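You operate a simulated robot arm through the tools that you are given. There is no shell and no other tool.

Carry out the task below with a simulated robot arm. There is one attempt and no reset: what you move stays moved.

JOB
Put things in order on the top of the white table behind the tool trolley. At the end: the black cap stands where the gold new exhaust muffler stood; the silver short bracket is on the black chalk board; the orange stud cap from the top of the white table behind the tool trolley stands on top of the grey medium socket; the gold new exhaust muffler stands where the blue rim pad stood; the blue rim pad stands where the silver short bracket stood; whatever was shut is shut again. Leave all else as you found it, and nothing knocked over.

Only the result counts: the job must be done as asked and must still hold three seconds after the hand-in. Knocking over, shifting, dropping, spilling or breaking anything else fails it. A push-on lid holds only when it is set on centred and level and pressed home; a screw cap is set on level and turned clockwise until tight.

ROBOT AND FRAMES
A 6-joint arm with a two-finger parallel gripper, fixed in place. Base frame: the origin is at the foot of the arm, x ahead of it, y to its left, z up; the work surface is at about z = 0. Readings come in m, degrees, newtons and seconds.
With the tool pointing down near the work surface it reaches from about 0.18 to 0.46 m from the base axis. Its first joint turns from -70.0 to 70.0 degrees. Payload 1.9 kg.
The TCP is the grasp point between the finger pads, 0.023 m short of the fingertips. In the tool frame z runs along the fingers and y along their closing line. The gripper opens to 0.094 m. The fingers are 0.038 m wide and 0.01 m thick; the gripper's body (0.054 by 0.096 m) begins 0.039 m behind the TCP.
Orientation is told as [roll, pitch, yaw] about the base's x, y, z axes, in that order, counted from this pose: with the fingers straight down and closing along the base's y, the tool's x points along the base's -x, its y along +y and its z along -z.

CONTROLS
- The arm moves only by the tool jog_arm. Its arguments are lists of equal length, an entry for each row: "rotation": the turn, a rotation vector about the base's x, y, z in degrees, a list of three; "translation": the shift along the base's x, y, z in mm, a list of three; "jaw": the gripper command, from -1 (fully open) to 1 (shut), values between in proportion. In form: {"rotation": [[rx, ry, rz], ...], "translation": [[x, y, z], ...], "jaw": [jaw, ...]}. A call has 1 to 20 rows; each row shifts and turns the commanded pose from where the row before left it. Rows are played at 5 a second. More than 0.05 m and 8.6 degrees between two rows, or a gripper value outside its range, and nothing of the call is played. Where a pose cannot be reached the arm comes as near as it can. A force on the tool above 40 N (or 10 N above the force at the start of the call, whichever is more), or a blocked arm, ends the call early, and 0.2 s more pass. The fingers move at their own pace (about 0.108 m/s each) and stop on an object; they squeeze with about 40 N. The grip force told is the motor's: it shows also when the fingers shut on nothing. Time passes only in rows, and 0.2 s behind the last, so rows that do not move let the fingers close. The reply holds the time, the measured pose of the TCP, the force on the tool along the base axes, the opening and the grip force, in the units named above and with some noise, with the torque about the TCP (base axes, N m) and any sound that the robot's microphone picked up.
- Cameras (640 x 400 px; columns grow to the right, rows downward): "scene" is fixed at [0.0456, 0.3205, 0.4165]; the picture's right is [-0.81, -0.58, 0.00], its down [-0.38, 0.53, -0.75] and it looks along [0.44, -0.61, -0.66] (base axes); focal length 214 px, centre (320, 200). "wrist" rides on the gripper at [0.086, 0.016, -0.075] in the tool frame; the picture's right is [-0.18, 0.98, 0.00], its down [-0.58, -0.11, -0.81] and it looks along [-0.79, -0.15, 0.59] (tool axes); focal length 243 px, centre (320, 200). There is no depth. A picture from a camera that has moved, and an enlarged one, comes with that camera's place and axes in the base frame and with its lens. The place of the scene camera against the robot may be out by one fixed shift of up to 0.012 m in any direction.
- snapshot(camera): a new picture of that camera. It takes no simulated time.
- close_up(camera, box): a new picture of the part [left, top, right, bottom] of that camera's present view, enlarged. It takes no simulated time.
- close_job(): hands the job in; it is judged then, once.

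Places have to be worked out from the pictures, the camera data and where the tool is seen. Open the gripper and draw the arm clear of the work before you hand the job in, unless the task says otherwise.

The tools are called after ">>>" as a command line: name --argument value ..., lists and objects as JSON in quotes. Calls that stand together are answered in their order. jog_arm: Moves the arm, as the interface text tells. Its arguments: {"type":"object","properties":{"rotation":{"type":"array","items":{"type":"array","items":{"type":"number"}}},"translation":{"type":"array","items":{"type":"array","items":{"type":"number"}}},"jaw":{"type":"array","items":{"type":"number"}}},"required":["rotation","translation","jaw"]} The other tools are called the same way: snapshot (camera) takes a picture; close_up (camera, box) takes an enlarged picture of a part of a camera's view; close_job () hands the job in.

At the start:

```text
time: 0.0
eef_pos: [0.2345, 0.1552, 0.2997]
orientation: [0.0, 0.1, -0.1]
wrist_force: [0.0, 0.3, 0.0]
wrist_torque: [0.0, 0.0, -0.02]
gripper_width: 0.0942
grip_force: 0.1
```

scene: 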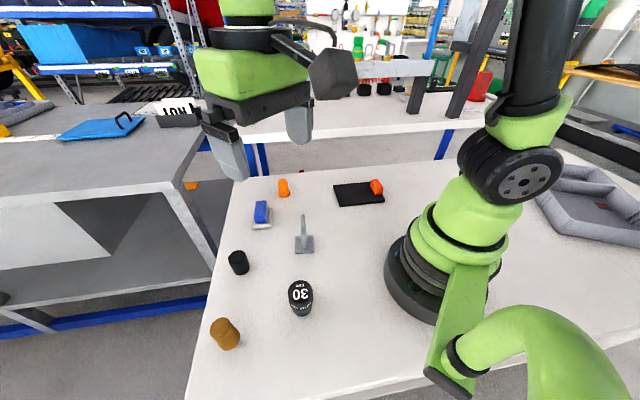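
wrist: 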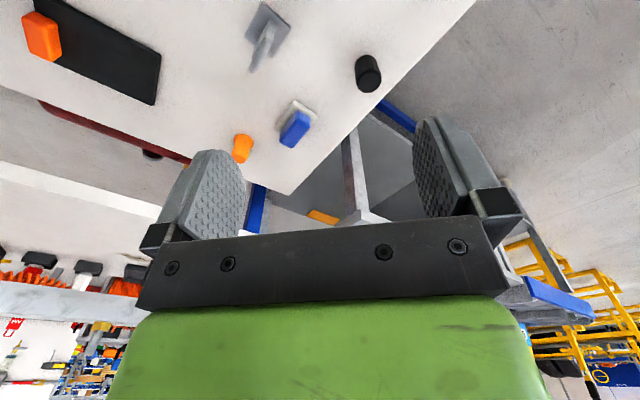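

I start by looking closely at the table with the scene camera, to identify the objects and their places.

>>> close_up --camera "scene" --box '[200, 160, 420, 298]'

>>> close_up --camera "scene" --box '[180, 230, 400, 368]'

>>> close_up --camera "wrist" --box '[0, 0, 400, 250]'

```text
2.90 times, centred on (310, 229) of scene
camera zoom: at [0.0456, 0.3205, 0.4165], right [-0.81, -0.58, 0.0], down [-0.38, 0.53, -0.75], along [0.44, -0.61, -0.66], focal length 622 px, centre (349, 116)
```

zoom: 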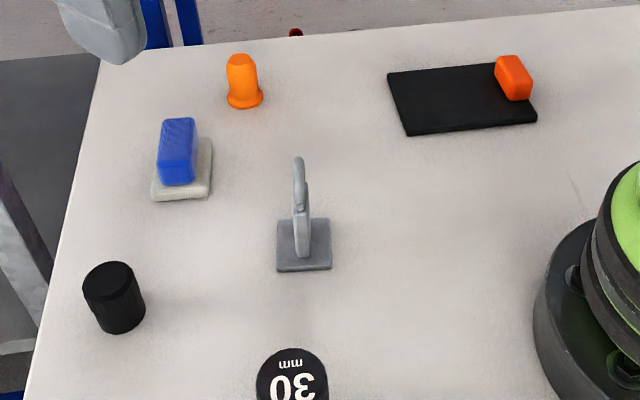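

```text
2.90 times, centred on (290, 299) of scene
camera zoom: at [0.0456, 0.3205, 0.4165], right [-0.81, -0.58, 0.0], down [-0.38, 0.53, -0.75], along [0.44, -0.61, -0.66], focal length 622 px, centre (407, -87)
```

zoom: 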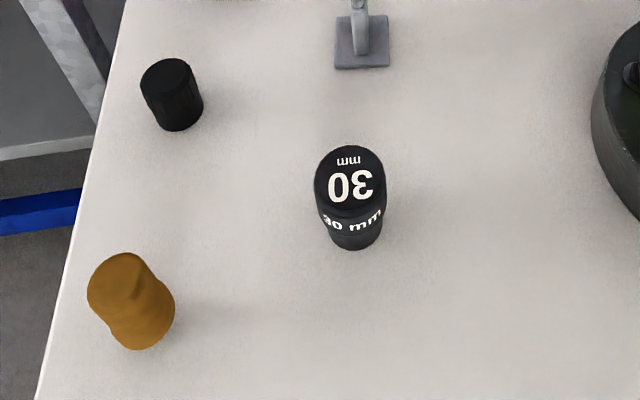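

```text
1.60 times, centred on (200, 125) of wrist
camera zoom: at [0.1489, 0.1691, 0.3747], right [0.18, 0.98, 0.0], down [0.58, -0.11, 0.81], along [0.79, -0.15, -0.59], focal length 388 px, centre (512, 320)
```

zoom: 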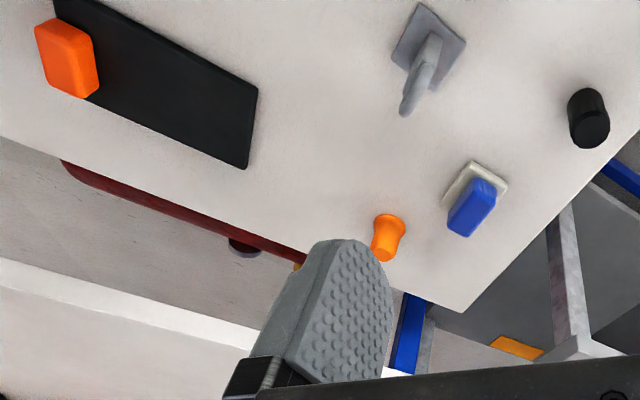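

The wrist view suggests the scene camera is off by about 1 cm in y. I move the tool over the table, still high, to get closer wrist views.

>>> jog_arm --rotation '[[0, 0, 0], [0, 0, 0], [0, 0, 0], [0, 0, 0]]' --translation '[[-5, -20, -20], [-5, -20, -20], [-5, -20, -20], [-5, -20, -20]]' --jaw '[-1, -1, -1, -1]'

>>> snapshot --camera "wrist"

>>> snapshot --camera "scene"

```text
time: 1.0
eef_pos: [0.2118, 0.0731, 0.2207]
orientation: [-0.1, -0.1, 0.0]
wrist_force: [0.8, -1.5, 0.4]
wrist_torque: [0.0, -0.01, 0.0]
gripper_width: 0.0942
grip_force: 0.1
```

```text
taken
camera wrist: at [0.1271, 0.089, 0.2949], right [0.18, 0.98, 0.0], down [0.58, -0.11, 0.81], along [0.79, -0.15, -0.59], focal length 243 px, centre (320, 200)
```

wrist: 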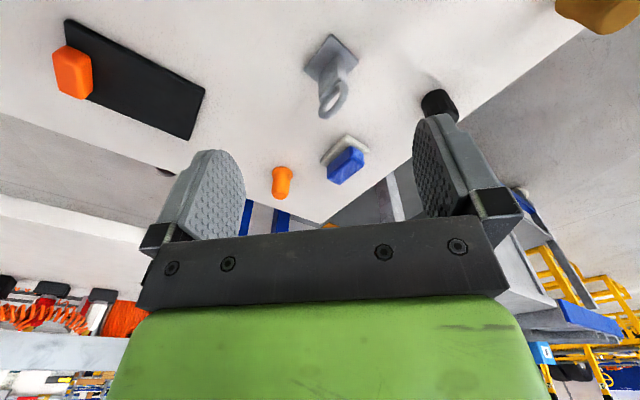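

```text
taken
```

scene: 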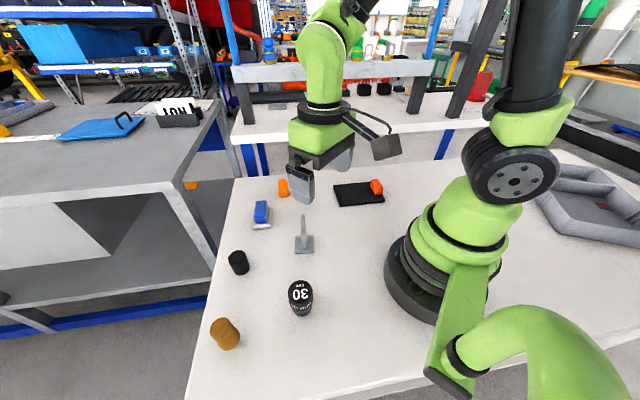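

The bracket shows as a square plate with an upright ending in a ring. I enlarge these wrist views for precise pixel readings.

>>> close_up --camera "wrist" --box '[240, 20, 400, 120]'

>>> close_up --camera "wrist" --box '[30, 10, 230, 135]'

>>> close_up --camera "wrist" --box '[250, 110, 410, 210]'

>>> close_up --camera "scene" --box '[264, 200, 344, 250]'

```text
4.00 times, centred on (320, 70) of wrist
camera zoom: at [0.1271, 0.089, 0.2949], right [0.18, 0.98, 0.0], down [0.58, -0.11, 0.81], along [0.79, -0.15, -0.59], focal length 970 px, centre (320, 720)
```

zoom: 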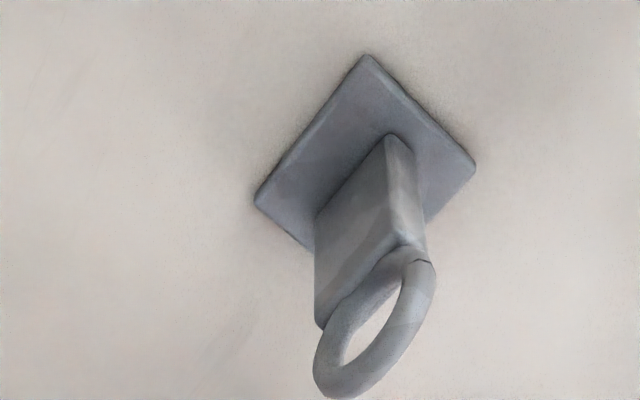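

```text
3.20 times, centred on (130, 72) of wrist
camera zoom: at [0.1271, 0.089, 0.2949], right [0.18, 0.98, 0.0], down [0.58, -0.11, 0.81], along [0.79, -0.15, -0.59], focal length 776 px, centre (928, 608)
```

zoom: 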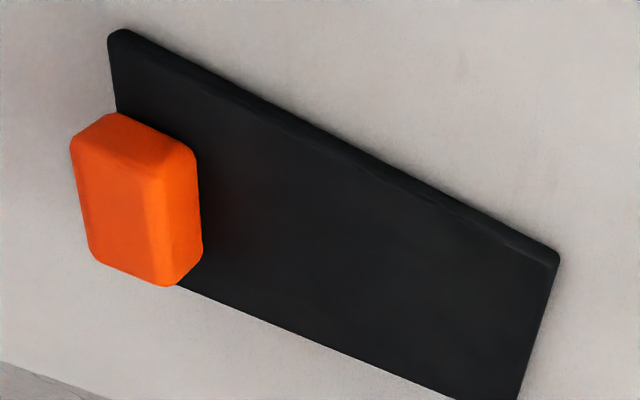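

```text
4.00 times, centred on (330, 160) of wrist
camera zoom: at [0.1271, 0.089, 0.2949], right [0.18, 0.98, 0.0], down [0.58, -0.11, 0.81], along [0.79, -0.15, -0.59], focal length 970 px, centre (280, 360)
```

zoom: 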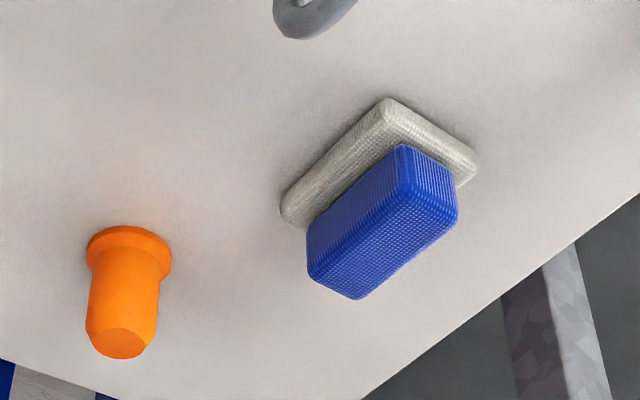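

```text
8.00 times, centred on (304, 225) of scene
camera zoom: at [0.0456, 0.3205, 0.4165], right [-0.81, -0.58, 0.0], down [-0.38, 0.53, -0.75], along [0.44, -0.61, -0.66], focal length 1716 px, centre (448, 0)
```

zoom: 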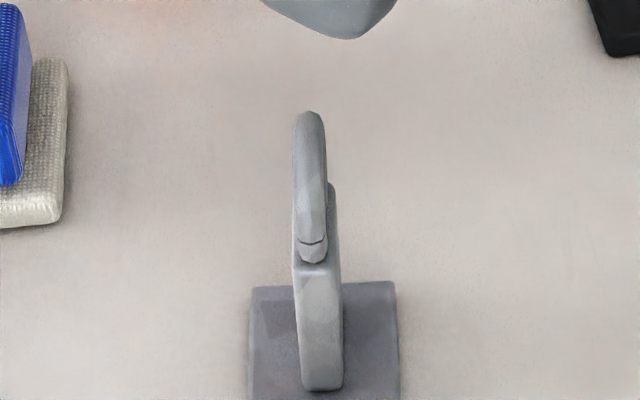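

From the wrist camera the bracket's plate is centred near (0.262, 0.077), with its upright slab along about -51°, slab top about 60 mm up and ring top about 100 mm up. I turn the tool to yaw -51° and come above it to check.

>>> jog_arm --rotation '[[0, 0, -7.286], [0, 0, -7.286], [0, 0, -7.286], [0, 0, -7.286], [0, 0, -7.286], [0, 0, -7.286], [0, 0, -7.286], [0, 0, 0]]' --translation '[[7.3, 0.7, -5.8], [7.3, 0.7, -5.8], [7.3, 0.7, -5.8], [7.3, 0.7, -5.8], [7.3, 0.7, -5.8], [7.3, 0.7, -5.8], [7.3, 0.7, -5.8], [0, 0, 0]]' --jaw '[-1, -1, -1, -1, -1, -1, -1, -1]'

>>> snapshot --camera "wrist"

>>> snapshot --camera "scene"

```text
time: 2.8
eef_pos: [0.2663, 0.0793, 0.1789]
orientation: [0.1, 0.0, -51.1]
wrist_force: [-0.5, -0.1, -0.4]
wrist_torque: [0.02, 0.04, -0.03]
gripper_width: 0.0941
grip_force: 0.0
```

```text
taken
camera wrist: at [0.225, 0.1557, 0.2544], right [0.88, 0.47, 0.0], down [0.28, -0.52, 0.81], along [0.38, -0.71, -0.59], focal length 243 px, centre (320, 200)
```

wrist: 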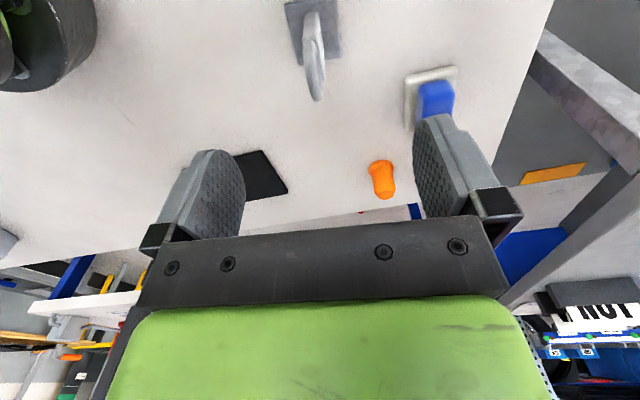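

```text
taken
```

scene: 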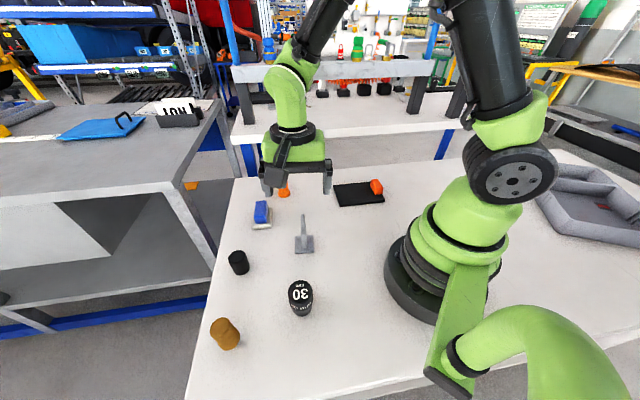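

The bracket lies nearly right under the TCP, edge-on. I enlarge it to check the alignment.

>>> close_up --camera "wrist" --box '[260, 0, 380, 110]'

>>> close_up --camera "wrist" --box '[340, 50, 500, 200]'

```text
3.64 times, centred on (320, 55) of wrist
camera zoom: at [0.225, 0.1557, 0.2544], right [0.88, 0.47, 0.0], down [0.28, -0.52, 0.81], along [0.38, -0.71, -0.59], focal length 882 px, centre (320, 727)
```

zoom: 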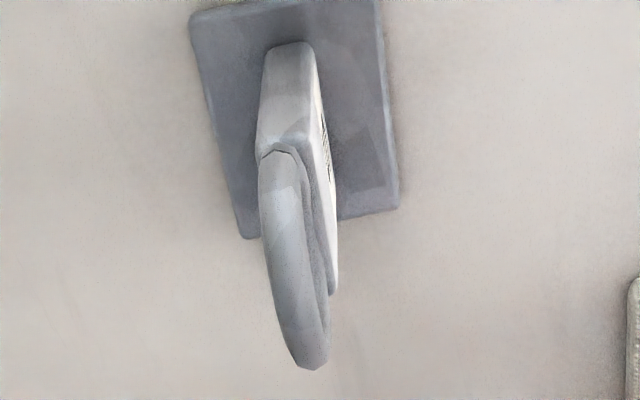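

```text
2.67 times, centred on (420, 125) of wrist
camera zoom: at [0.225, 0.1557, 0.2544], right [0.88, 0.47, 0.0], down [0.28, -0.52, 0.81], along [0.38, -0.71, -0.59], focal length 647 px, centre (53, 400)
```

zoom: 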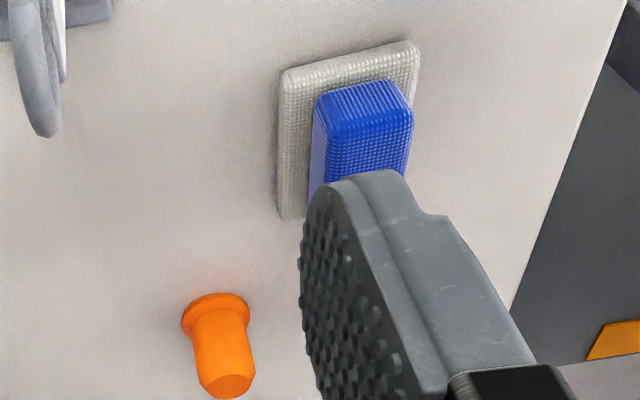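

The plate centre works out at (0.2625, 0.0767), slab direction about -51.5°. I correct by a few mm and go down with the jaws open, stopping with TCP about 68 mm up so the gripper body clears the ring.

>>> jog_arm --rotation '[[0, 0, 0], [0, 0, 0], [0, 0, 0], [0, 0, 0], [0, 0, 0]]' --translation '[[-4, -2.5, -10], [0, 0, -25], [0, 0, -20], [0, 0, -15], [0, 0, 0]]' --jaw '[-1, -1, -1, -1, -1]'

>>> snapshot --camera "wrist"

>>> snapshot --camera "scene"

```text
time: 4.0
eef_pos: [0.2594, 0.0779, 0.109]
orientation: [0.1, 0.0, -50.9]
wrist_force: [0.1, 0.3, -0.2]
wrist_torque: [0.01, -0.01, 0.0]
gripper_width: 0.094
grip_force: 0.1
```

```text
taken
camera wrist: at [0.2193, 0.1543, 0.1836], right [0.88, 0.48, 0.0], down [0.28, -0.52, 0.81], along [0.38, -0.71, -0.59], focal length 243 px, centre (320, 200)
```

wrist: 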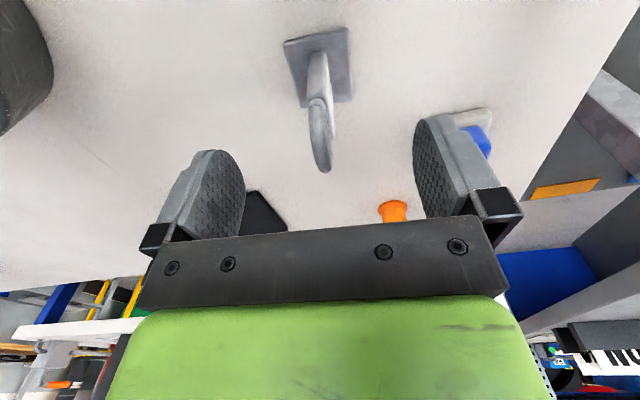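

```text
taken
```

scene: 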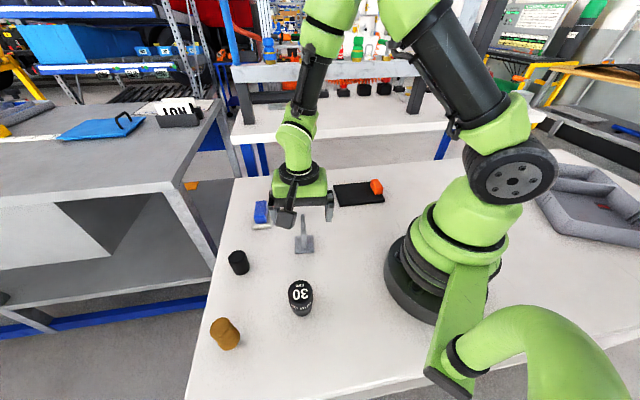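

The plate and ring sit centred between the fingers. I go down the remaining 41 mm and then close.

>>> jog_arm --rotation '[[0, 0, 0], [0, 0, 0], [0, 0, 0], [0, 0, 0]]' --translation '[[0, 0, -15], [0, 0, -15], [0, 0, -11], [0, 0, 0]]' --jaw '[-1, -1, -1, -1]'

>>> snapshot --camera "wrist"

>>> close_up --camera "scene" --box '[244, 160, 364, 260]'

```text
time: 5.0
eef_pos: [0.2602, 0.0772, 0.0669]
orientation: [0.0, 0.0, -50.9]
wrist_force: [0.7, -0.8, -0.5]
wrist_torque: [-0.01, 0.01, -0.01]
gripper_width: 0.0937
grip_force: 0.1
```

```text
taken
camera wrist: at [0.2197, 0.1528, 0.1423], right [0.88, 0.47, 0.0], down [0.28, -0.52, 0.81], along [0.38, -0.71, -0.59], focal length 243 px, centre (320, 200)
```

wrist: 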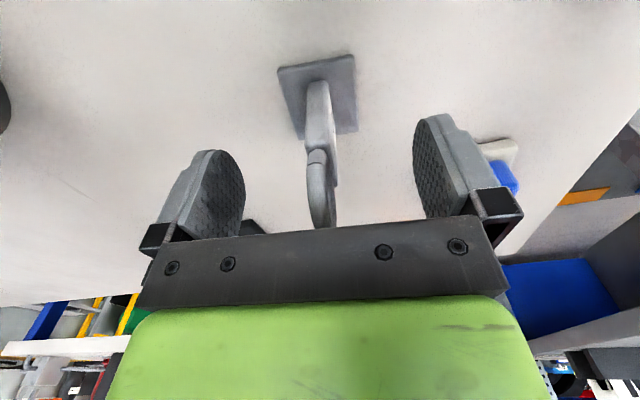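

```text
4.00 times, centred on (304, 210) of scene
camera zoom: at [0.0456, 0.3205, 0.4165], right [-0.81, -0.58, 0.0], down [-0.38, 0.53, -0.75], along [0.44, -0.61, -0.66], focal length 858 px, centre (384, 160)
```

zoom: 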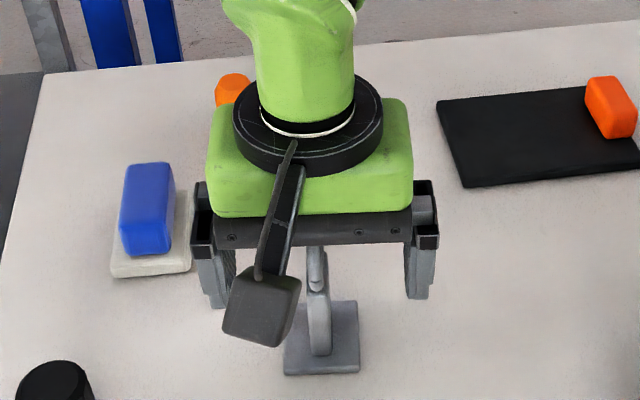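

No contact yet; I go 3 mm lower for a deeper hold and close the jaws.

>>> jog_arm --rotation '[[0, 0, 0], [0, 0, 0], [0, 0, 0], [0, 0, 0], [0, 0, 0]]' --translation '[[0, 0, -3], [0, 0, 0], [0, 0, 0], [0, 0, 0], [0, 0, 0]]' --jaw '[-1, 1, 1, 1, 1]'

>>> snapshot --camera "wrist"

>>> close_up --camera "scene" --box '[244, 160, 364, 260]'

```text
time: 6.2
eef_pos: [0.2609, 0.0761, 0.0651]
orientation: [0.0, -0.1, -51.0]
wrist_force: [-0.3, -0.9, 0.6]
wrist_torque: [-0.01, -0.02, -0.03]
gripper_width: 0.0112
grip_force: 40.3
```

```text
taken
camera wrist: at [0.2201, 0.1529, 0.1398], right [0.88, 0.47, 0.0], down [0.28, -0.52, 0.81], along [0.38, -0.71, -0.59], focal length 243 px, centre (320, 200)
```

wrist: 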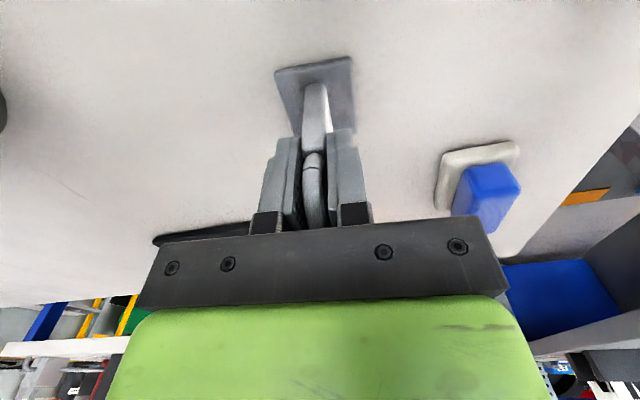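

```text
4.00 times, centred on (304, 210) of scene
camera zoom: at [0.0456, 0.3205, 0.4165], right [-0.81, -0.58, 0.0], down [-0.38, 0.53, -0.75], along [0.44, -0.61, -0.66], focal length 858 px, centre (384, 160)
```

zoom: 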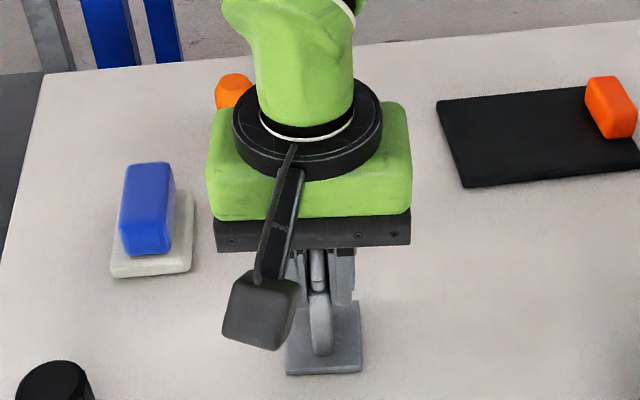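

The bracket is held (opening 11 mm, 40 N). I lift it straight up and check it comes along.

>>> jog_arm --rotation '[[0, 0, 0], [0, 0, 0], [0, 0, 0], [0, 0, 0]]' --translation '[[0, 0, 10], [0, 0, 25], [0, 0, 30], [0, 0, 25]]' --jaw '[1, 1, 1, 1]'

>>> snapshot --camera "wrist"

```text
time: 7.2
eef_pos: [0.2619, 0.0762, 0.1575]
orientation: [0.0, 0.0, -51.0]
wrist_force: [0.7, 0.1, -0.1]
wrist_torque: [-0.04, -0.01, 0.01]
gripper_width: 0.0113
grip_force: 40.2
```

```text
taken
camera wrist: at [0.2203, 0.1531, 0.2311], right [0.88, 0.48, 0.0], down [0.28, -0.52, 0.81], along [0.38, -0.71, -0.59], focal length 243 px, centre (320, 200)
```

wrist: 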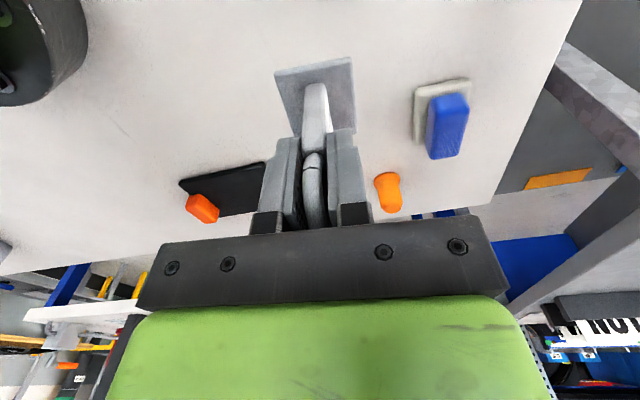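

The bracket is held upright. I carry it high over to the board's free half, near (0.268, -0.144).

>>> jog_arm --rotation '[[0, 0, 0], [0, 0, 0], [0, 0, 0], [0, 0, 0], [0, 0, 0], [0, 0, 0], [0, 0, 0], [0, 0, 0]]' --translation '[[1, -31.5, 0], [1, -31.5, 0], [1, -31.5, 0], [1, -31.5, 0], [1, -31.5, 0], [1, -31.5, 0], [0, -31.5, 0], [0, 0, 0]]' --jaw '[1, 1, 1, 1, 1, 1, 1, 1]'

>>> snapshot --camera "wrist"

>>> snapshot --camera "scene"

```text
time: 9.0
eef_pos: [0.268, -0.145, 0.1534]
orientation: [0.0, -0.1, -50.9]
wrist_force: [-1.1, 0.3, -1.0]
wrist_torque: [0.0, -0.02, 0.0]
gripper_width: 0.0115
grip_force: 40.2
```

```text
taken
camera wrist: at [0.227, -0.0684, 0.2288], right [0.88, 0.48, 0.0], down [0.28, -0.52, 0.81], along [0.38, -0.71, -0.59], focal length 243 px, centre (320, 200)
```

wrist: 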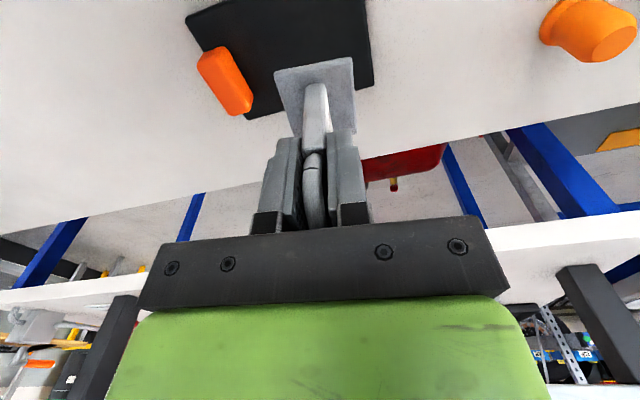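

```text
taken
```

scene: 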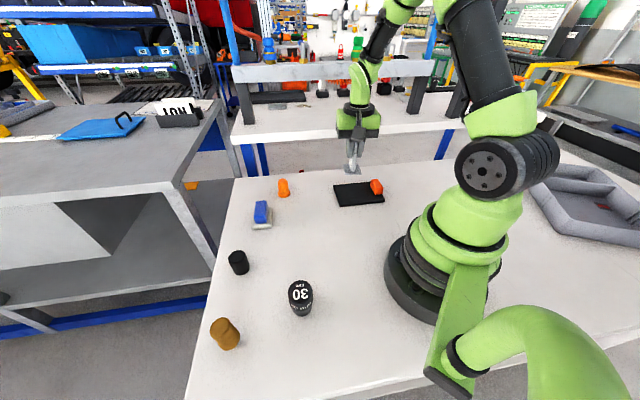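

Board corners fit my earlier estimate, and the bracket hangs over the middle of its free part. I lower to just above the board surface.

>>> jog_arm --rotation '[[0, 0, 0], [0, 0, 0], [0, 0, 0], [0, 0, 0], [0, 0, 0]]' --translation '[[0, 0, -25], [0, 0, -25], [0, 0, -18], [0, 0, -9], [0, 0, 0]]' --jaw '[1, 1, 1, 1, 1]'

>>> close_up --camera "scene" --box '[300, 130, 420, 230]'

>>> snapshot --camera "wrist"

```text
time: 10.2
eef_pos: [0.2669, -0.1434, 0.078]
orientation: [0.0, 0.2, -51.0]
wrist_force: [0.0, 0.2, -0.2]
wrist_torque: [0.01, 0.0, 0.01]
gripper_width: 0.0114
grip_force: 39.7
```

```text
4.00 times, centred on (360, 180) of scene
camera zoom: at [0.0456, 0.3205, 0.4165], right [-0.81, -0.58, 0.0], down [-0.38, 0.53, -0.75], along [0.44, -0.61, -0.66], focal length 858 px, centre (160, 280)
```

zoom: 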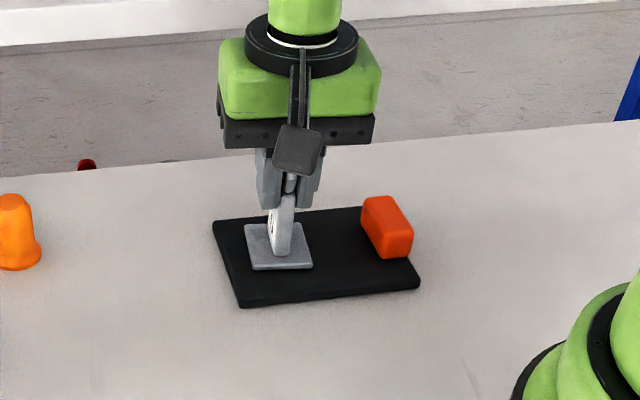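

```text
taken
camera wrist: at [0.2266, -0.0672, 0.1523], right [0.88, 0.48, 0.0], down [0.28, -0.52, 0.81], along [0.38, -0.71, -0.59], focal length 243 px, centre (320, 200)
```

wrist: 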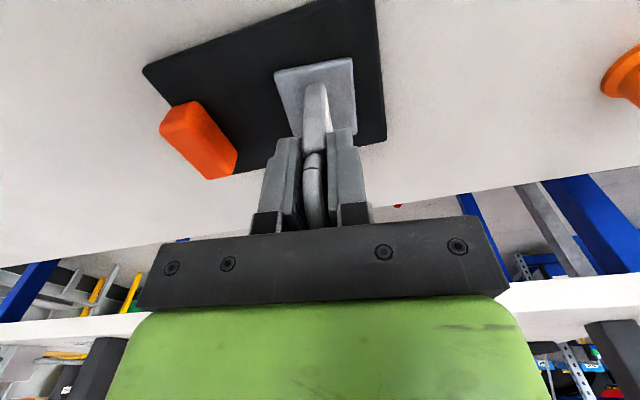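

Bracket is above the board, well inside its edges. I lower in 1.5 mm steps and look for contact force.

>>> jog_arm --rotation '[[0, 0, 0], [0, 0, 0], [0, 0, 0]]' --translation '[[0, 0, -1.5], [0, 0, -1.5], [0, 0, 0]]' --jaw '[1, 1, 1]'

>>> jog_arm --rotation '[[0, 0, 0], [0, 0, 0]]' --translation '[[0, 0, -1.5], [0, 0, 0]]' --jaw '[1, 1]'

>>> jog_arm --rotation '[[0, 0, 0], [0, 0, 0]]' --translation '[[0, 0, -1], [0, 0, 0]]' --jaw '[1, 1]'

```text
time: 11.0
eef_pos: [0.2671, -0.1442, 0.0758]
orientation: [0.0, 0.0, -51.0]
wrist_force: [-0.4, -0.6, -0.9]
wrist_torque: [-0.01, 0.0, -0.01]
gripper_width: 0.0111
grip_force: 40.2
```

```text
time: 11.6
eef_pos: [0.2686, -0.1446, 0.0747]
orientation: [0.1, -0.1, -51.1]
wrist_force: [-7.8, 4.9, 38.1]
wrist_torque: [0.34, 0.35, -0.03]
gripper_width: 0.0114
grip_force: 39.9
```

```text
time: 12.2
eef_pos: [0.2686, -0.1452, 0.0736]
orientation: [0.0, -0.2, -51.0]
wrist_force: [-0.7, 0.6, 40.2]
wrist_torque: [-0.12, 0.0, 0.0]
gripper_width: 0.0117
grip_force: 40.1
```

Contact at TCP z about 0.0745. I ease up a little to take the pressure off before opening.

>>> jog_arm --rotation '[[0, 0, 0], [0, 0, 0]]' --translation '[[0, 0, 1], [0, 0, 0]]' --jaw '[1, 1]'

>>> close_up --camera "scene" --box '[320, 150, 400, 210]'

```text
time: 12.8
eef_pos: [0.2682, -0.1442, 0.0739]
orientation: [0.0, -0.1, -51.1]
wrist_force: [4.3, -3.5, 14.0]
wrist_torque: [-0.43, -0.42, 0.03]
gripper_width: 0.0112
grip_force: 39.7
```

```text
6.67 times, centred on (360, 180) of scene
camera zoom: at [0.0456, 0.3205, 0.4165], right [-0.81, -0.58, 0.0], down [-0.38, 0.53, -0.75], along [0.44, -0.61, -0.66], focal length 1430 px, centre (53, 333)
```

zoom: 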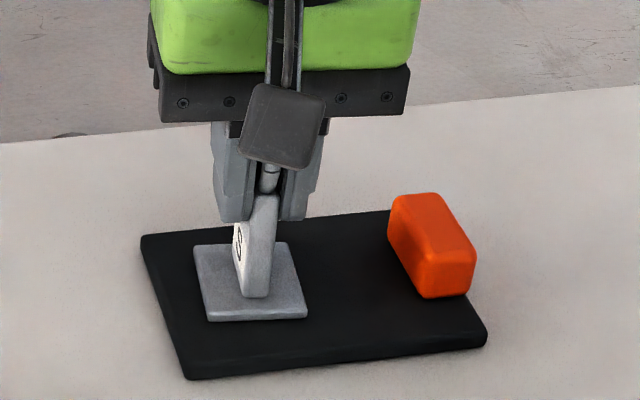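

The plate sits flat on the board. I open the jaws part way and withdraw straight up.

>>> jog_arm --rotation '[[0, 0, 0], [0, 0, 0], [0, 0, 0], [0, 0, 0]]' --translation '[[0, 0, 0.4], [0, 0, 0], [0, 0, 0], [0, 0, 0]]' --jaw '[1, 0.2, 0.2, 0.2]'

>>> jog_arm --rotation '[[0, 0, 0], [0, 0, 0], [0, 0, 0], [0, 0, 0], [0, 0, 0]]' --translation '[[0, 0, 15], [0, 0, 20], [0, 0, 20], [0, 0, 25], [0, 0, 0]]' --jaw '[0.2, 0.2, 0.2, 0.2, 0.2]'

>>> snapshot --camera "wrist"

>>> close_up --camera "scene" --box '[300, 130, 420, 230]'

```text
time: 13.8
eef_pos: [0.2684, -0.1434, 0.0743]
orientation: [0.1, 0.1, -51.0]
wrist_force: [-0.4, 0.1, 0.5]
wrist_torque: [0.0, -0.02, -0.01]
gripper_width: 0.0377
grip_force: 0.1
```

```text
time: 15.0
eef_pos: [0.2682, -0.1453, 0.1542]
orientation: [0.0, 0.1, -51.0]
wrist_force: [-0.3, 0.0, -0.7]
wrist_torque: [0.02, 0.02, 0.0]
gripper_width: 0.0376
grip_force: 0.0
```

```text
taken
camera wrist: at [0.2269, -0.0684, 0.2292], right [0.88, 0.48, 0.0], down [0.28, -0.52, 0.81], along [0.38, -0.71, -0.59], focal length 243 px, centre (320, 200)
```

wrist: 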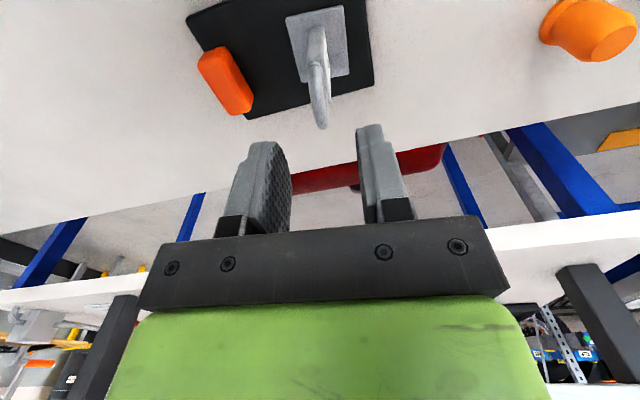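

```text
4.00 times, centred on (360, 180) of scene
camera zoom: at [0.0456, 0.3205, 0.4165], right [-0.81, -0.58, 0.0], down [-0.38, 0.53, -0.75], along [0.44, -0.61, -0.66], focal length 858 px, centre (160, 280)
```

zoom: 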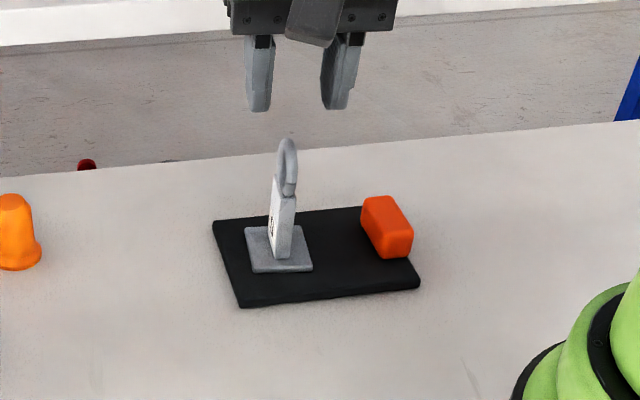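

The bracket stands on the board. Next is the blue rim pad near (0.400, 0.0775) with its long axis at about -46.6°; I go above it and look.

>>> jog_arm --rotation '[[0, 0, 0], [0, 0, 0], [0, 0, 0], [0, 0, 2.2], [0, 0, 2.2], [0, 0, 0], [0, 0, 0], [0, 0, 0], [0, 0, 0]]' --translation '[[16.5, 27.8, 0], [16.5, 27.8, 0], [16.5, 27.8, 0], [16.5, 27.8, 0], [16.5, 27.8, 0], [16.5, 27.8, 0], [16.5, 27.8, 0], [16.5, 27.8, 0], [0, 0, 0]]' --jaw '[0.2, 0.2, 0.2, -0.5, -0.5, -0.5, -0.5, -0.5, -0.5]'

>>> snapshot --camera "wrist"

>>> snapshot --camera "scene"

```text
time: 17.0
eef_pos: [0.3991, 0.078, 0.1545]
orientation: [0.0, 0.0, -46.6]
wrist_force: [-0.1, -0.5, -0.2]
wrist_torque: [0.0, 0.0, 0.04]
gripper_width: 0.0704
grip_force: 0.0
```

```text
taken
camera wrist: at [0.3522, 0.151, 0.2294], right [0.84, 0.54, 0.0], down [0.32, -0.5, 0.81], along [0.44, -0.68, -0.59], focal length 243 px, centre (320, 200)
```

wrist: 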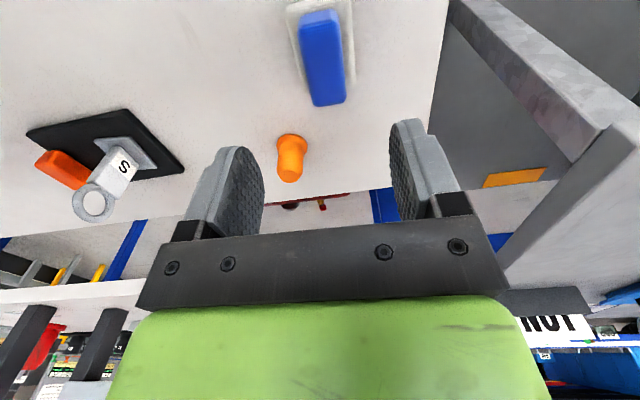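

```text
taken
```

scene: 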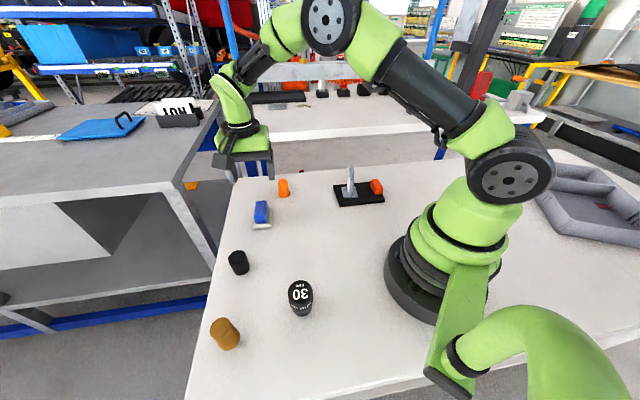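

>>> close_up --camera "wrist" --box '[270, 0, 380, 110]'

>>> close_up --camera "wrist" --box '[250, 110, 340, 200]'

```text
3.64 times, centred on (325, 55) of wrist
camera zoom: at [0.3522, 0.151, 0.2294], right [0.84, 0.54, 0.0], down [0.32, -0.5, 0.81], along [0.44, -0.68, -0.59], focal length 882 px, centre (302, 727)
```

zoom: 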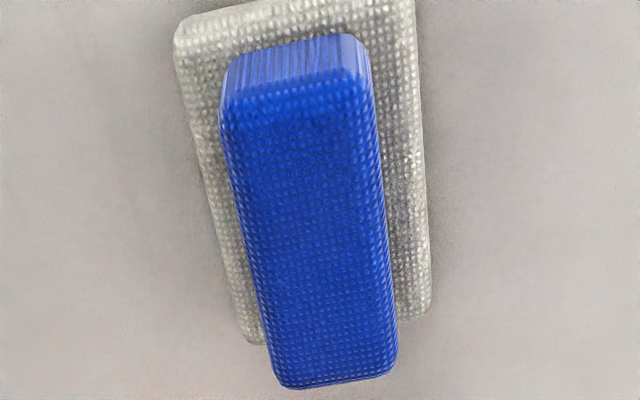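

```text
4.44 times, centred on (295, 155) of wrist
camera zoom: at [0.3522, 0.151, 0.2294], right [0.84, 0.54, 0.0], down [0.32, -0.5, 0.81], along [0.44, -0.68, -0.59], focal length 1078 px, centre (431, 400)
```

zoom: 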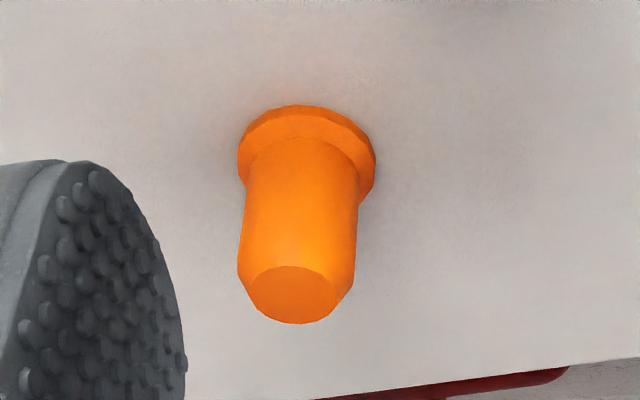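

The pad's centre from this closer view is about (0.4045, 0.077), base about 10 mm thick and block top about 40 mm up; the stud cap is near (0.4326, -0.037). I shift 5 mm and go down to grip the blue block above its base.

>>> jog_arm --rotation '[[0, 0, 0], [0, 0, 0], [0, 0, 0], [0, 0, 0], [0, 0, 0]]' --translation '[[5, -0.8, -15], [0, 0, -25], [0, 0, -25], [0, 0, -17], [0, 0, 0]]' --jaw '[-0.5, -0.5, -0.5, -0.5, -0.5]'

>>> snapshot --camera "wrist"

>>> close_up --camera "scene" --box '[200, 150, 320, 250]'

```text
time: 18.2
eef_pos: [0.4034, 0.0768, 0.0727]
orientation: [0.0, -0.1, -46.6]
wrist_force: [0.2, -0.4, -0.7]
wrist_torque: [0.0, 0.01, 0.01]
gripper_width: 0.0705
grip_force: 0.1
```

```text
taken
camera wrist: at [0.3572, 0.15, 0.1472], right [0.84, 0.54, 0.0], down [0.32, -0.5, 0.81], along [0.44, -0.68, -0.59], focal length 243 px, centre (320, 200)
```

wrist: 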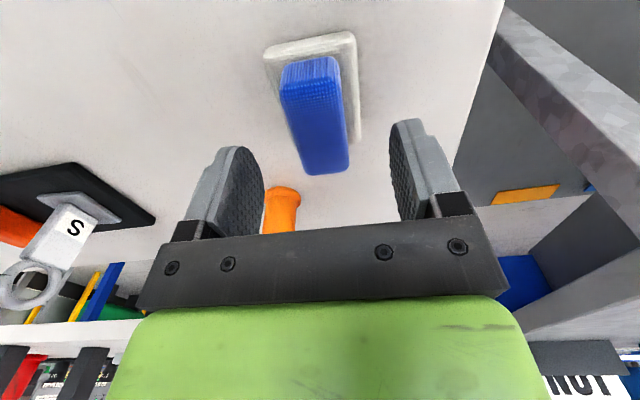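

```text
4.00 times, centred on (260, 200) of scene
camera zoom: at [0.0456, 0.3205, 0.4165], right [-0.81, -0.58, 0.0], down [-0.38, 0.53, -0.75], along [0.44, -0.61, -0.66], focal length 858 px, centre (560, 200)
```

zoom: 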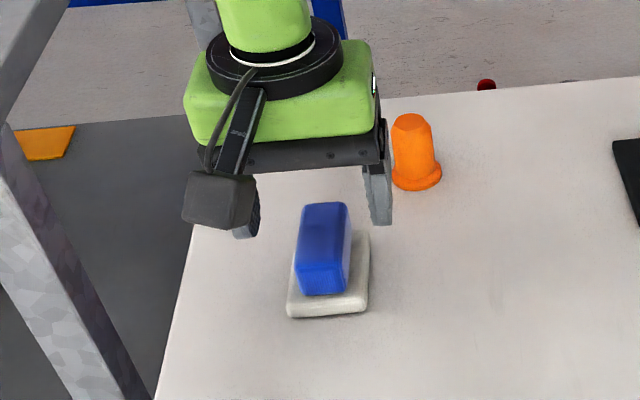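

Aligned within about 1 mm. I go down 35 mm and close on the blue block.

>>> jog_arm --rotation '[[0, 0, 0], [0, 0, 0], [0, 0, 0], [0, 0, 0], [0, 0, 0], [0, 0, 0]]' --translation '[[0, 0, -20], [0, 0, -15], [0, 0, 0], [0, 0, 0], [0, 0, 0], [0, 0, 0]]' --jaw '[-0.5, -0.5, -0.5, 1, 1, 1]'

>>> snapshot --camera "wrist"

>>> close_up --camera "scene" --box '[200, 150, 320, 250]'

```text
time: 19.6
eef_pos: [0.4052, 0.0777, 0.0377]
orientation: [0.0, 0.0, -46.6]
wrist_force: [-0.2, 0.4, 0.7]
wrist_torque: [0.01, 0.03, 0.02]
gripper_width: 0.0291
grip_force: 40.4
```

```text
taken
camera wrist: at [0.3581, 0.1508, 0.1121], right [0.84, 0.54, 0.0], down [0.32, -0.5, 0.81], along [0.44, -0.68, -0.59], focal length 243 px, centre (320, 200)
```

wrist: 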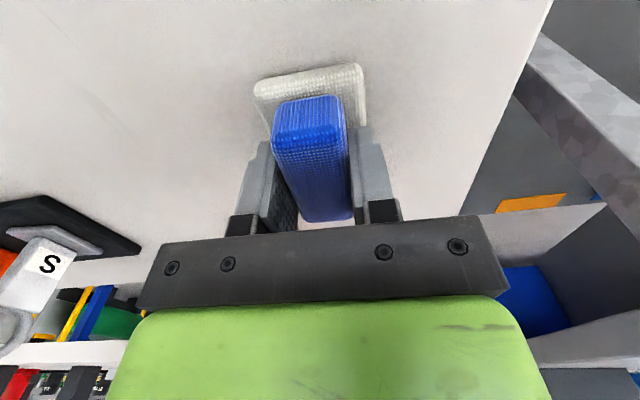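

```text
4.00 times, centred on (260, 200) of scene
camera zoom: at [0.0456, 0.3205, 0.4165], right [-0.81, -0.58, 0.0], down [-0.38, 0.53, -0.75], along [0.44, -0.61, -0.66], focal length 858 px, centre (560, 200)
```

zoom: 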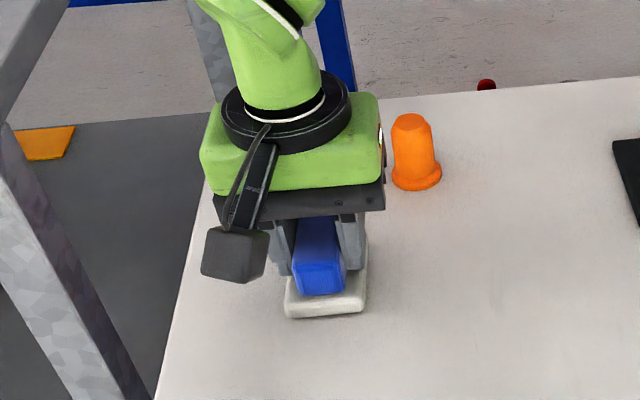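

The pad is held (opening 29 mm). I lift it, carry it to the bracket's old place (0.262, 0.077), and stop a little above the table.

>>> jog_arm --rotation '[[0, 0, 0], [0, 0, 0], [0, 0, 0], [0, 0, 0], [0, 0, 0], [0, 0, 0], [0, 0, 0], [0, 0, 0], [0, 0, 0], [0, 0, 0]]' --translation '[[0, 0, 10], [0, 0, 30], [0, 0, 30], [-28.4, 0, 0], [-28.4, 0, 0], [-28.4, 0, 0], [-28.4, 0, 0], [-28.4, 0, 0], [0, 0, -20], [0, 0, 0]]' --jaw '[1, 1, 1, 1, 1, 1, 1, 1, 1, 1]'

>>> snapshot --camera "wrist"

>>> snapshot --camera "scene"

```text
time: 21.8
eef_pos: [0.263, 0.0778, 0.0867]
orientation: [-0.1, 0.0, -46.7]
wrist_force: [-0.3, -0.5, -0.1]
wrist_torque: [0.0, -0.02, -0.02]
gripper_width: 0.0291
grip_force: 39.7
```

```text
taken
camera wrist: at [0.2153, 0.1497, 0.1614], right [0.84, 0.54, 0.0], down [0.32, -0.5, 0.81], along [0.44, -0.68, -0.59], focal length 243 px, centre (320, 200)
```

wrist: 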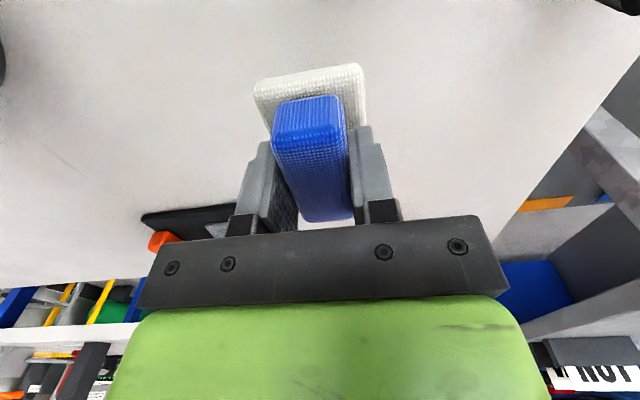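

```text
taken
```

scene: 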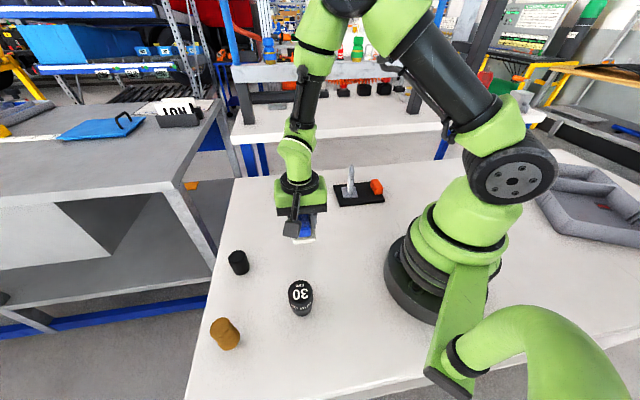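

Position is right over the bracket's old place. I lower to a few mm above the table, then step down to contact.

>>> jog_arm --rotation '[[0, 0, 0], [0, 0, 0], [0, 0, 0], [0, 0, 0]]' --translation '[[-0.5, -0.5, -20], [0, 0, -18], [0, 0, -9], [0, 0, 0]]' --jaw '[1, 1, 1, 1]'

>>> jog_arm --rotation '[[0, 0, 0], [0, 0, 0]]' --translation '[[0, 0, -1.2], [0, 0, 0]]' --jaw '[1, 1]'

>>> jog_arm --rotation '[[0, 0, 0], [0, 0, 0]]' --translation '[[0, 0, -0.8], [0, 0, 0]]' --jaw '[1, 1]'

```text
time: 22.8
eef_pos: [0.2617, 0.0776, 0.0406]
orientation: [0.1, 0.0, -46.5]
wrist_force: [0.1, 0.4, -0.9]
wrist_torque: [-0.02, -0.02, 0.0]
gripper_width: 0.0288
grip_force: 39.7
```

```text
time: 23.4
eef_pos: [0.2624, 0.0769, 0.0387]
orientation: [0.1, -0.1, -46.6]
wrist_force: [0.1, 0.0, 0.2]
wrist_torque: [0.02, -0.04, -0.03]
gripper_width: 0.0292
grip_force: 39.6
```

```text
time: 24.0
eef_pos: [0.2611, 0.0773, 0.0379]
orientation: [0.0, -0.1, -46.6]
wrist_force: [0.5, -0.8, 0.6]
wrist_torque: [-0.04, 0.01, 0.02]
gripper_width: 0.029
grip_force: 39.7
```

Still no contact force; I take another two small steps.

>>> jog_arm --rotation '[[0, 0, 0], [0, 0, 0]]' --translation '[[0, 0, -0.6], [0, 0, 0]]' --jaw '[1, 1]'

>>> close_up --camera "scene" --box '[260, 190, 340, 250]'

```text
time: 24.6
eef_pos: [0.2616, 0.0771, 0.0374]
orientation: [0.0, -0.1, -46.6]
wrist_force: [0.4, -0.4, -0.4]
wrist_torque: [0.02, 0.03, 0.0]
gripper_width: 0.0293
grip_force: 40.0
```

```text
6.67 times, centred on (300, 220) of scene
camera zoom: at [0.0456, 0.3205, 0.4165], right [-0.81, -0.58, 0.0], down [-0.38, 0.53, -0.75], along [0.44, -0.61, -0.66], focal length 1430 px, centre (453, 67)
```

zoom: 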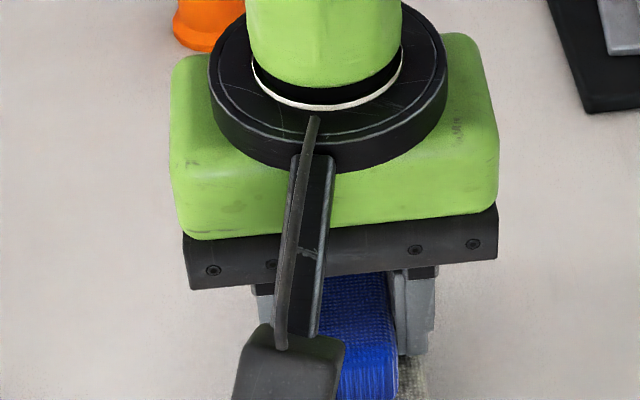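

>>> jog_arm --rotation '[[0, 0, 0], [0, 0, 0]]' --translation '[[0, 0, -0.6], [0, 0, 0]]' --jaw '[1, 1]'

```text
time: 25.2
eef_pos: [0.2621, 0.0766, 0.0382]
orientation: [-0.1, -0.1, -46.6]
wrist_force: [0.4, 0.4, -0.4]
wrist_torque: [0.01, 0.02, 0.0]
gripper_width: 0.0293
grip_force: 40.2
```

I should be right at the grasp height now; another half millimetre to feel the table.

>>> jog_arm --rotation '[[0, 0, 0], [0, 0, 0]]' --translation '[[0, 0, -0.5], [0, 0, 0]]' --jaw '[1, 1]'

```text
time: 25.8
eef_pos: [0.262, 0.0767, 0.0368]
orientation: [0.1, 0.0, -46.7]
wrist_force: [-3.2, -2.5, 22.3]
wrist_torque: [-0.07, 0.19, 0.02]
gripper_width: 0.029
grip_force: 40.0
```

Contact with the table. I ease up slightly, open to about 60 mm and rise.

>>> jog_arm --rotation '[[0, 0, 0], [0, 0, 0], [0, 0, 0], [0, 0, 0]]' --translation '[[0, 0, 0.4], [0, 0, 0], [0, 0, 0], [0, 0, 0]]' --jaw '[1, -0.2, -0.2, -0.2]'

>>> jog_arm --rotation '[[0, 0, 0], [0, 0, 0], [0, 0, 0], [0, 0, 0], [0, 0, 0]]' --translation '[[0, 0, 15], [0, 0, 25], [0, 0, 30], [0, 0, 30], [0, 0, 0]]' --jaw '[-0.2, -0.2, -0.2, -0.2, -0.2]'

>>> snapshot --camera "wrist"

>>> snapshot --camera "scene"

```text
time: 26.8
eef_pos: [0.2626, 0.0762, 0.0376]
orientation: [0.0, -0.1, -46.5]
wrist_force: [5.3, -0.2, 9.3]
wrist_torque: [-0.1, 0.07, 0.12]
gripper_width: 0.055
grip_force: 0.0
```

```text
time: 28.0
eef_pos: [0.2622, 0.0771, 0.1375]
orientation: [0.0, -0.1, -46.7]
wrist_force: [-0.8, 0.2, 0.0]
wrist_torque: [0.0, -0.03, 0.06]
gripper_width: 0.0568
grip_force: 0.1
```

```text
taken
camera wrist: at [0.2144, 0.1498, 0.2115], right [0.84, 0.54, 0.0], down [0.32, -0.5, 0.81], along [0.44, -0.68, -0.59], focal length 243 px, centre (320, 200)
```

wrist: 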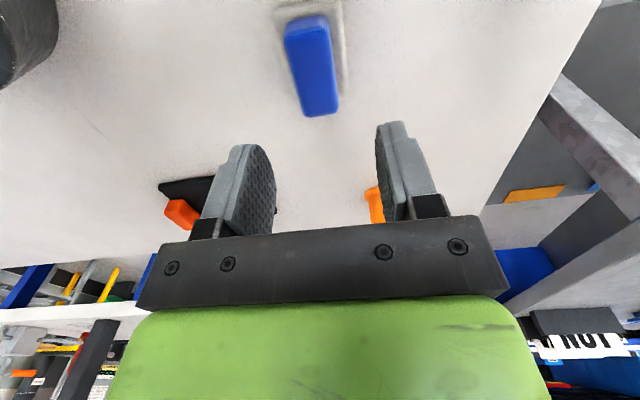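

```text
taken
```

scene: 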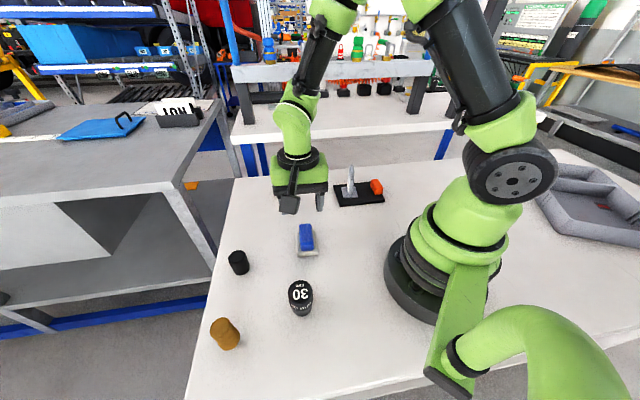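

The pad stands at the bracket's old place. Now I go over the gold muffler near (0.237, 0.307), turning back to yaw 0 on the way, and look.

>>> jog_arm --rotation '[[0, 0, 5.825], [0, 0, 5.825], [0, 0, 5.825], [0, 0, 5.825], [0, 0, 5.825], [0, 0, 5.825], [0, 0, 5.825], [0, 0, 5.825], [0, 0, 0]]' --translation '[[-3, 28.5, 4], [-3, 28.5, 4], [-3, 28.5, 4], [-3, 28.5, 4], [-3, 28.5, 4], [-3, 28.5, 4], [-3, 28.5, 4], [-3, 28.5, 4], [0, 0, 0]]' --jaw '[-0.2, -0.2, -0.2, -1, -1, -1, -1, -1, -1]'

>>> snapshot --camera "wrist"

>>> snapshot --camera "scene"

```text
time: 30.0
eef_pos: [0.2385, 0.3044, 0.1677]
orientation: [-0.1, 0.0, 0.1]
wrist_force: [0.1, 0.5, 0.2]
wrist_torque: [0.02, 0.02, 0.0]
gripper_width: 0.0938
grip_force: 0.1
```

```text
taken
camera wrist: at [0.1534, 0.3192, 0.2419], right [0.18, 0.98, 0.0], down [0.58, -0.11, 0.81], along [0.79, -0.15, -0.59], focal length 243 px, centre (320, 200)
```

wrist: 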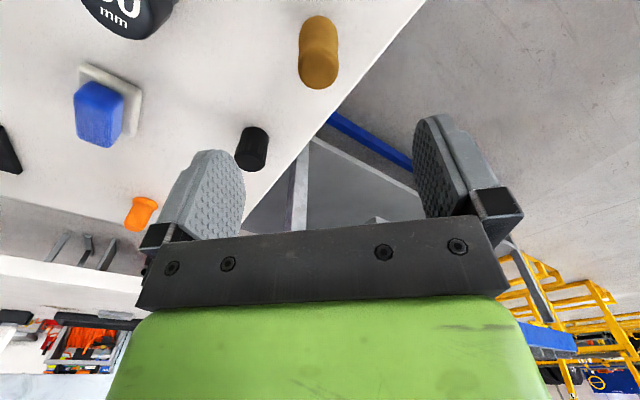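

```text
taken
```

scene: 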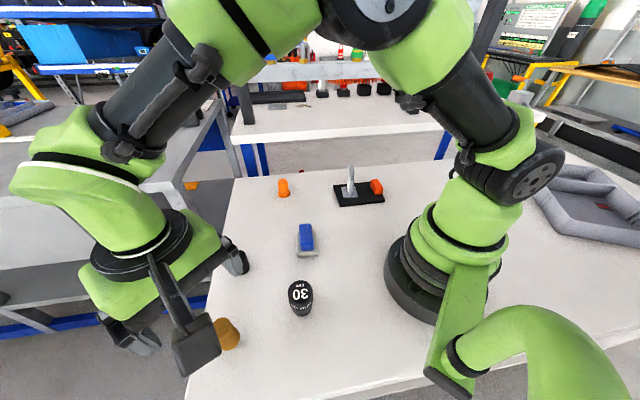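

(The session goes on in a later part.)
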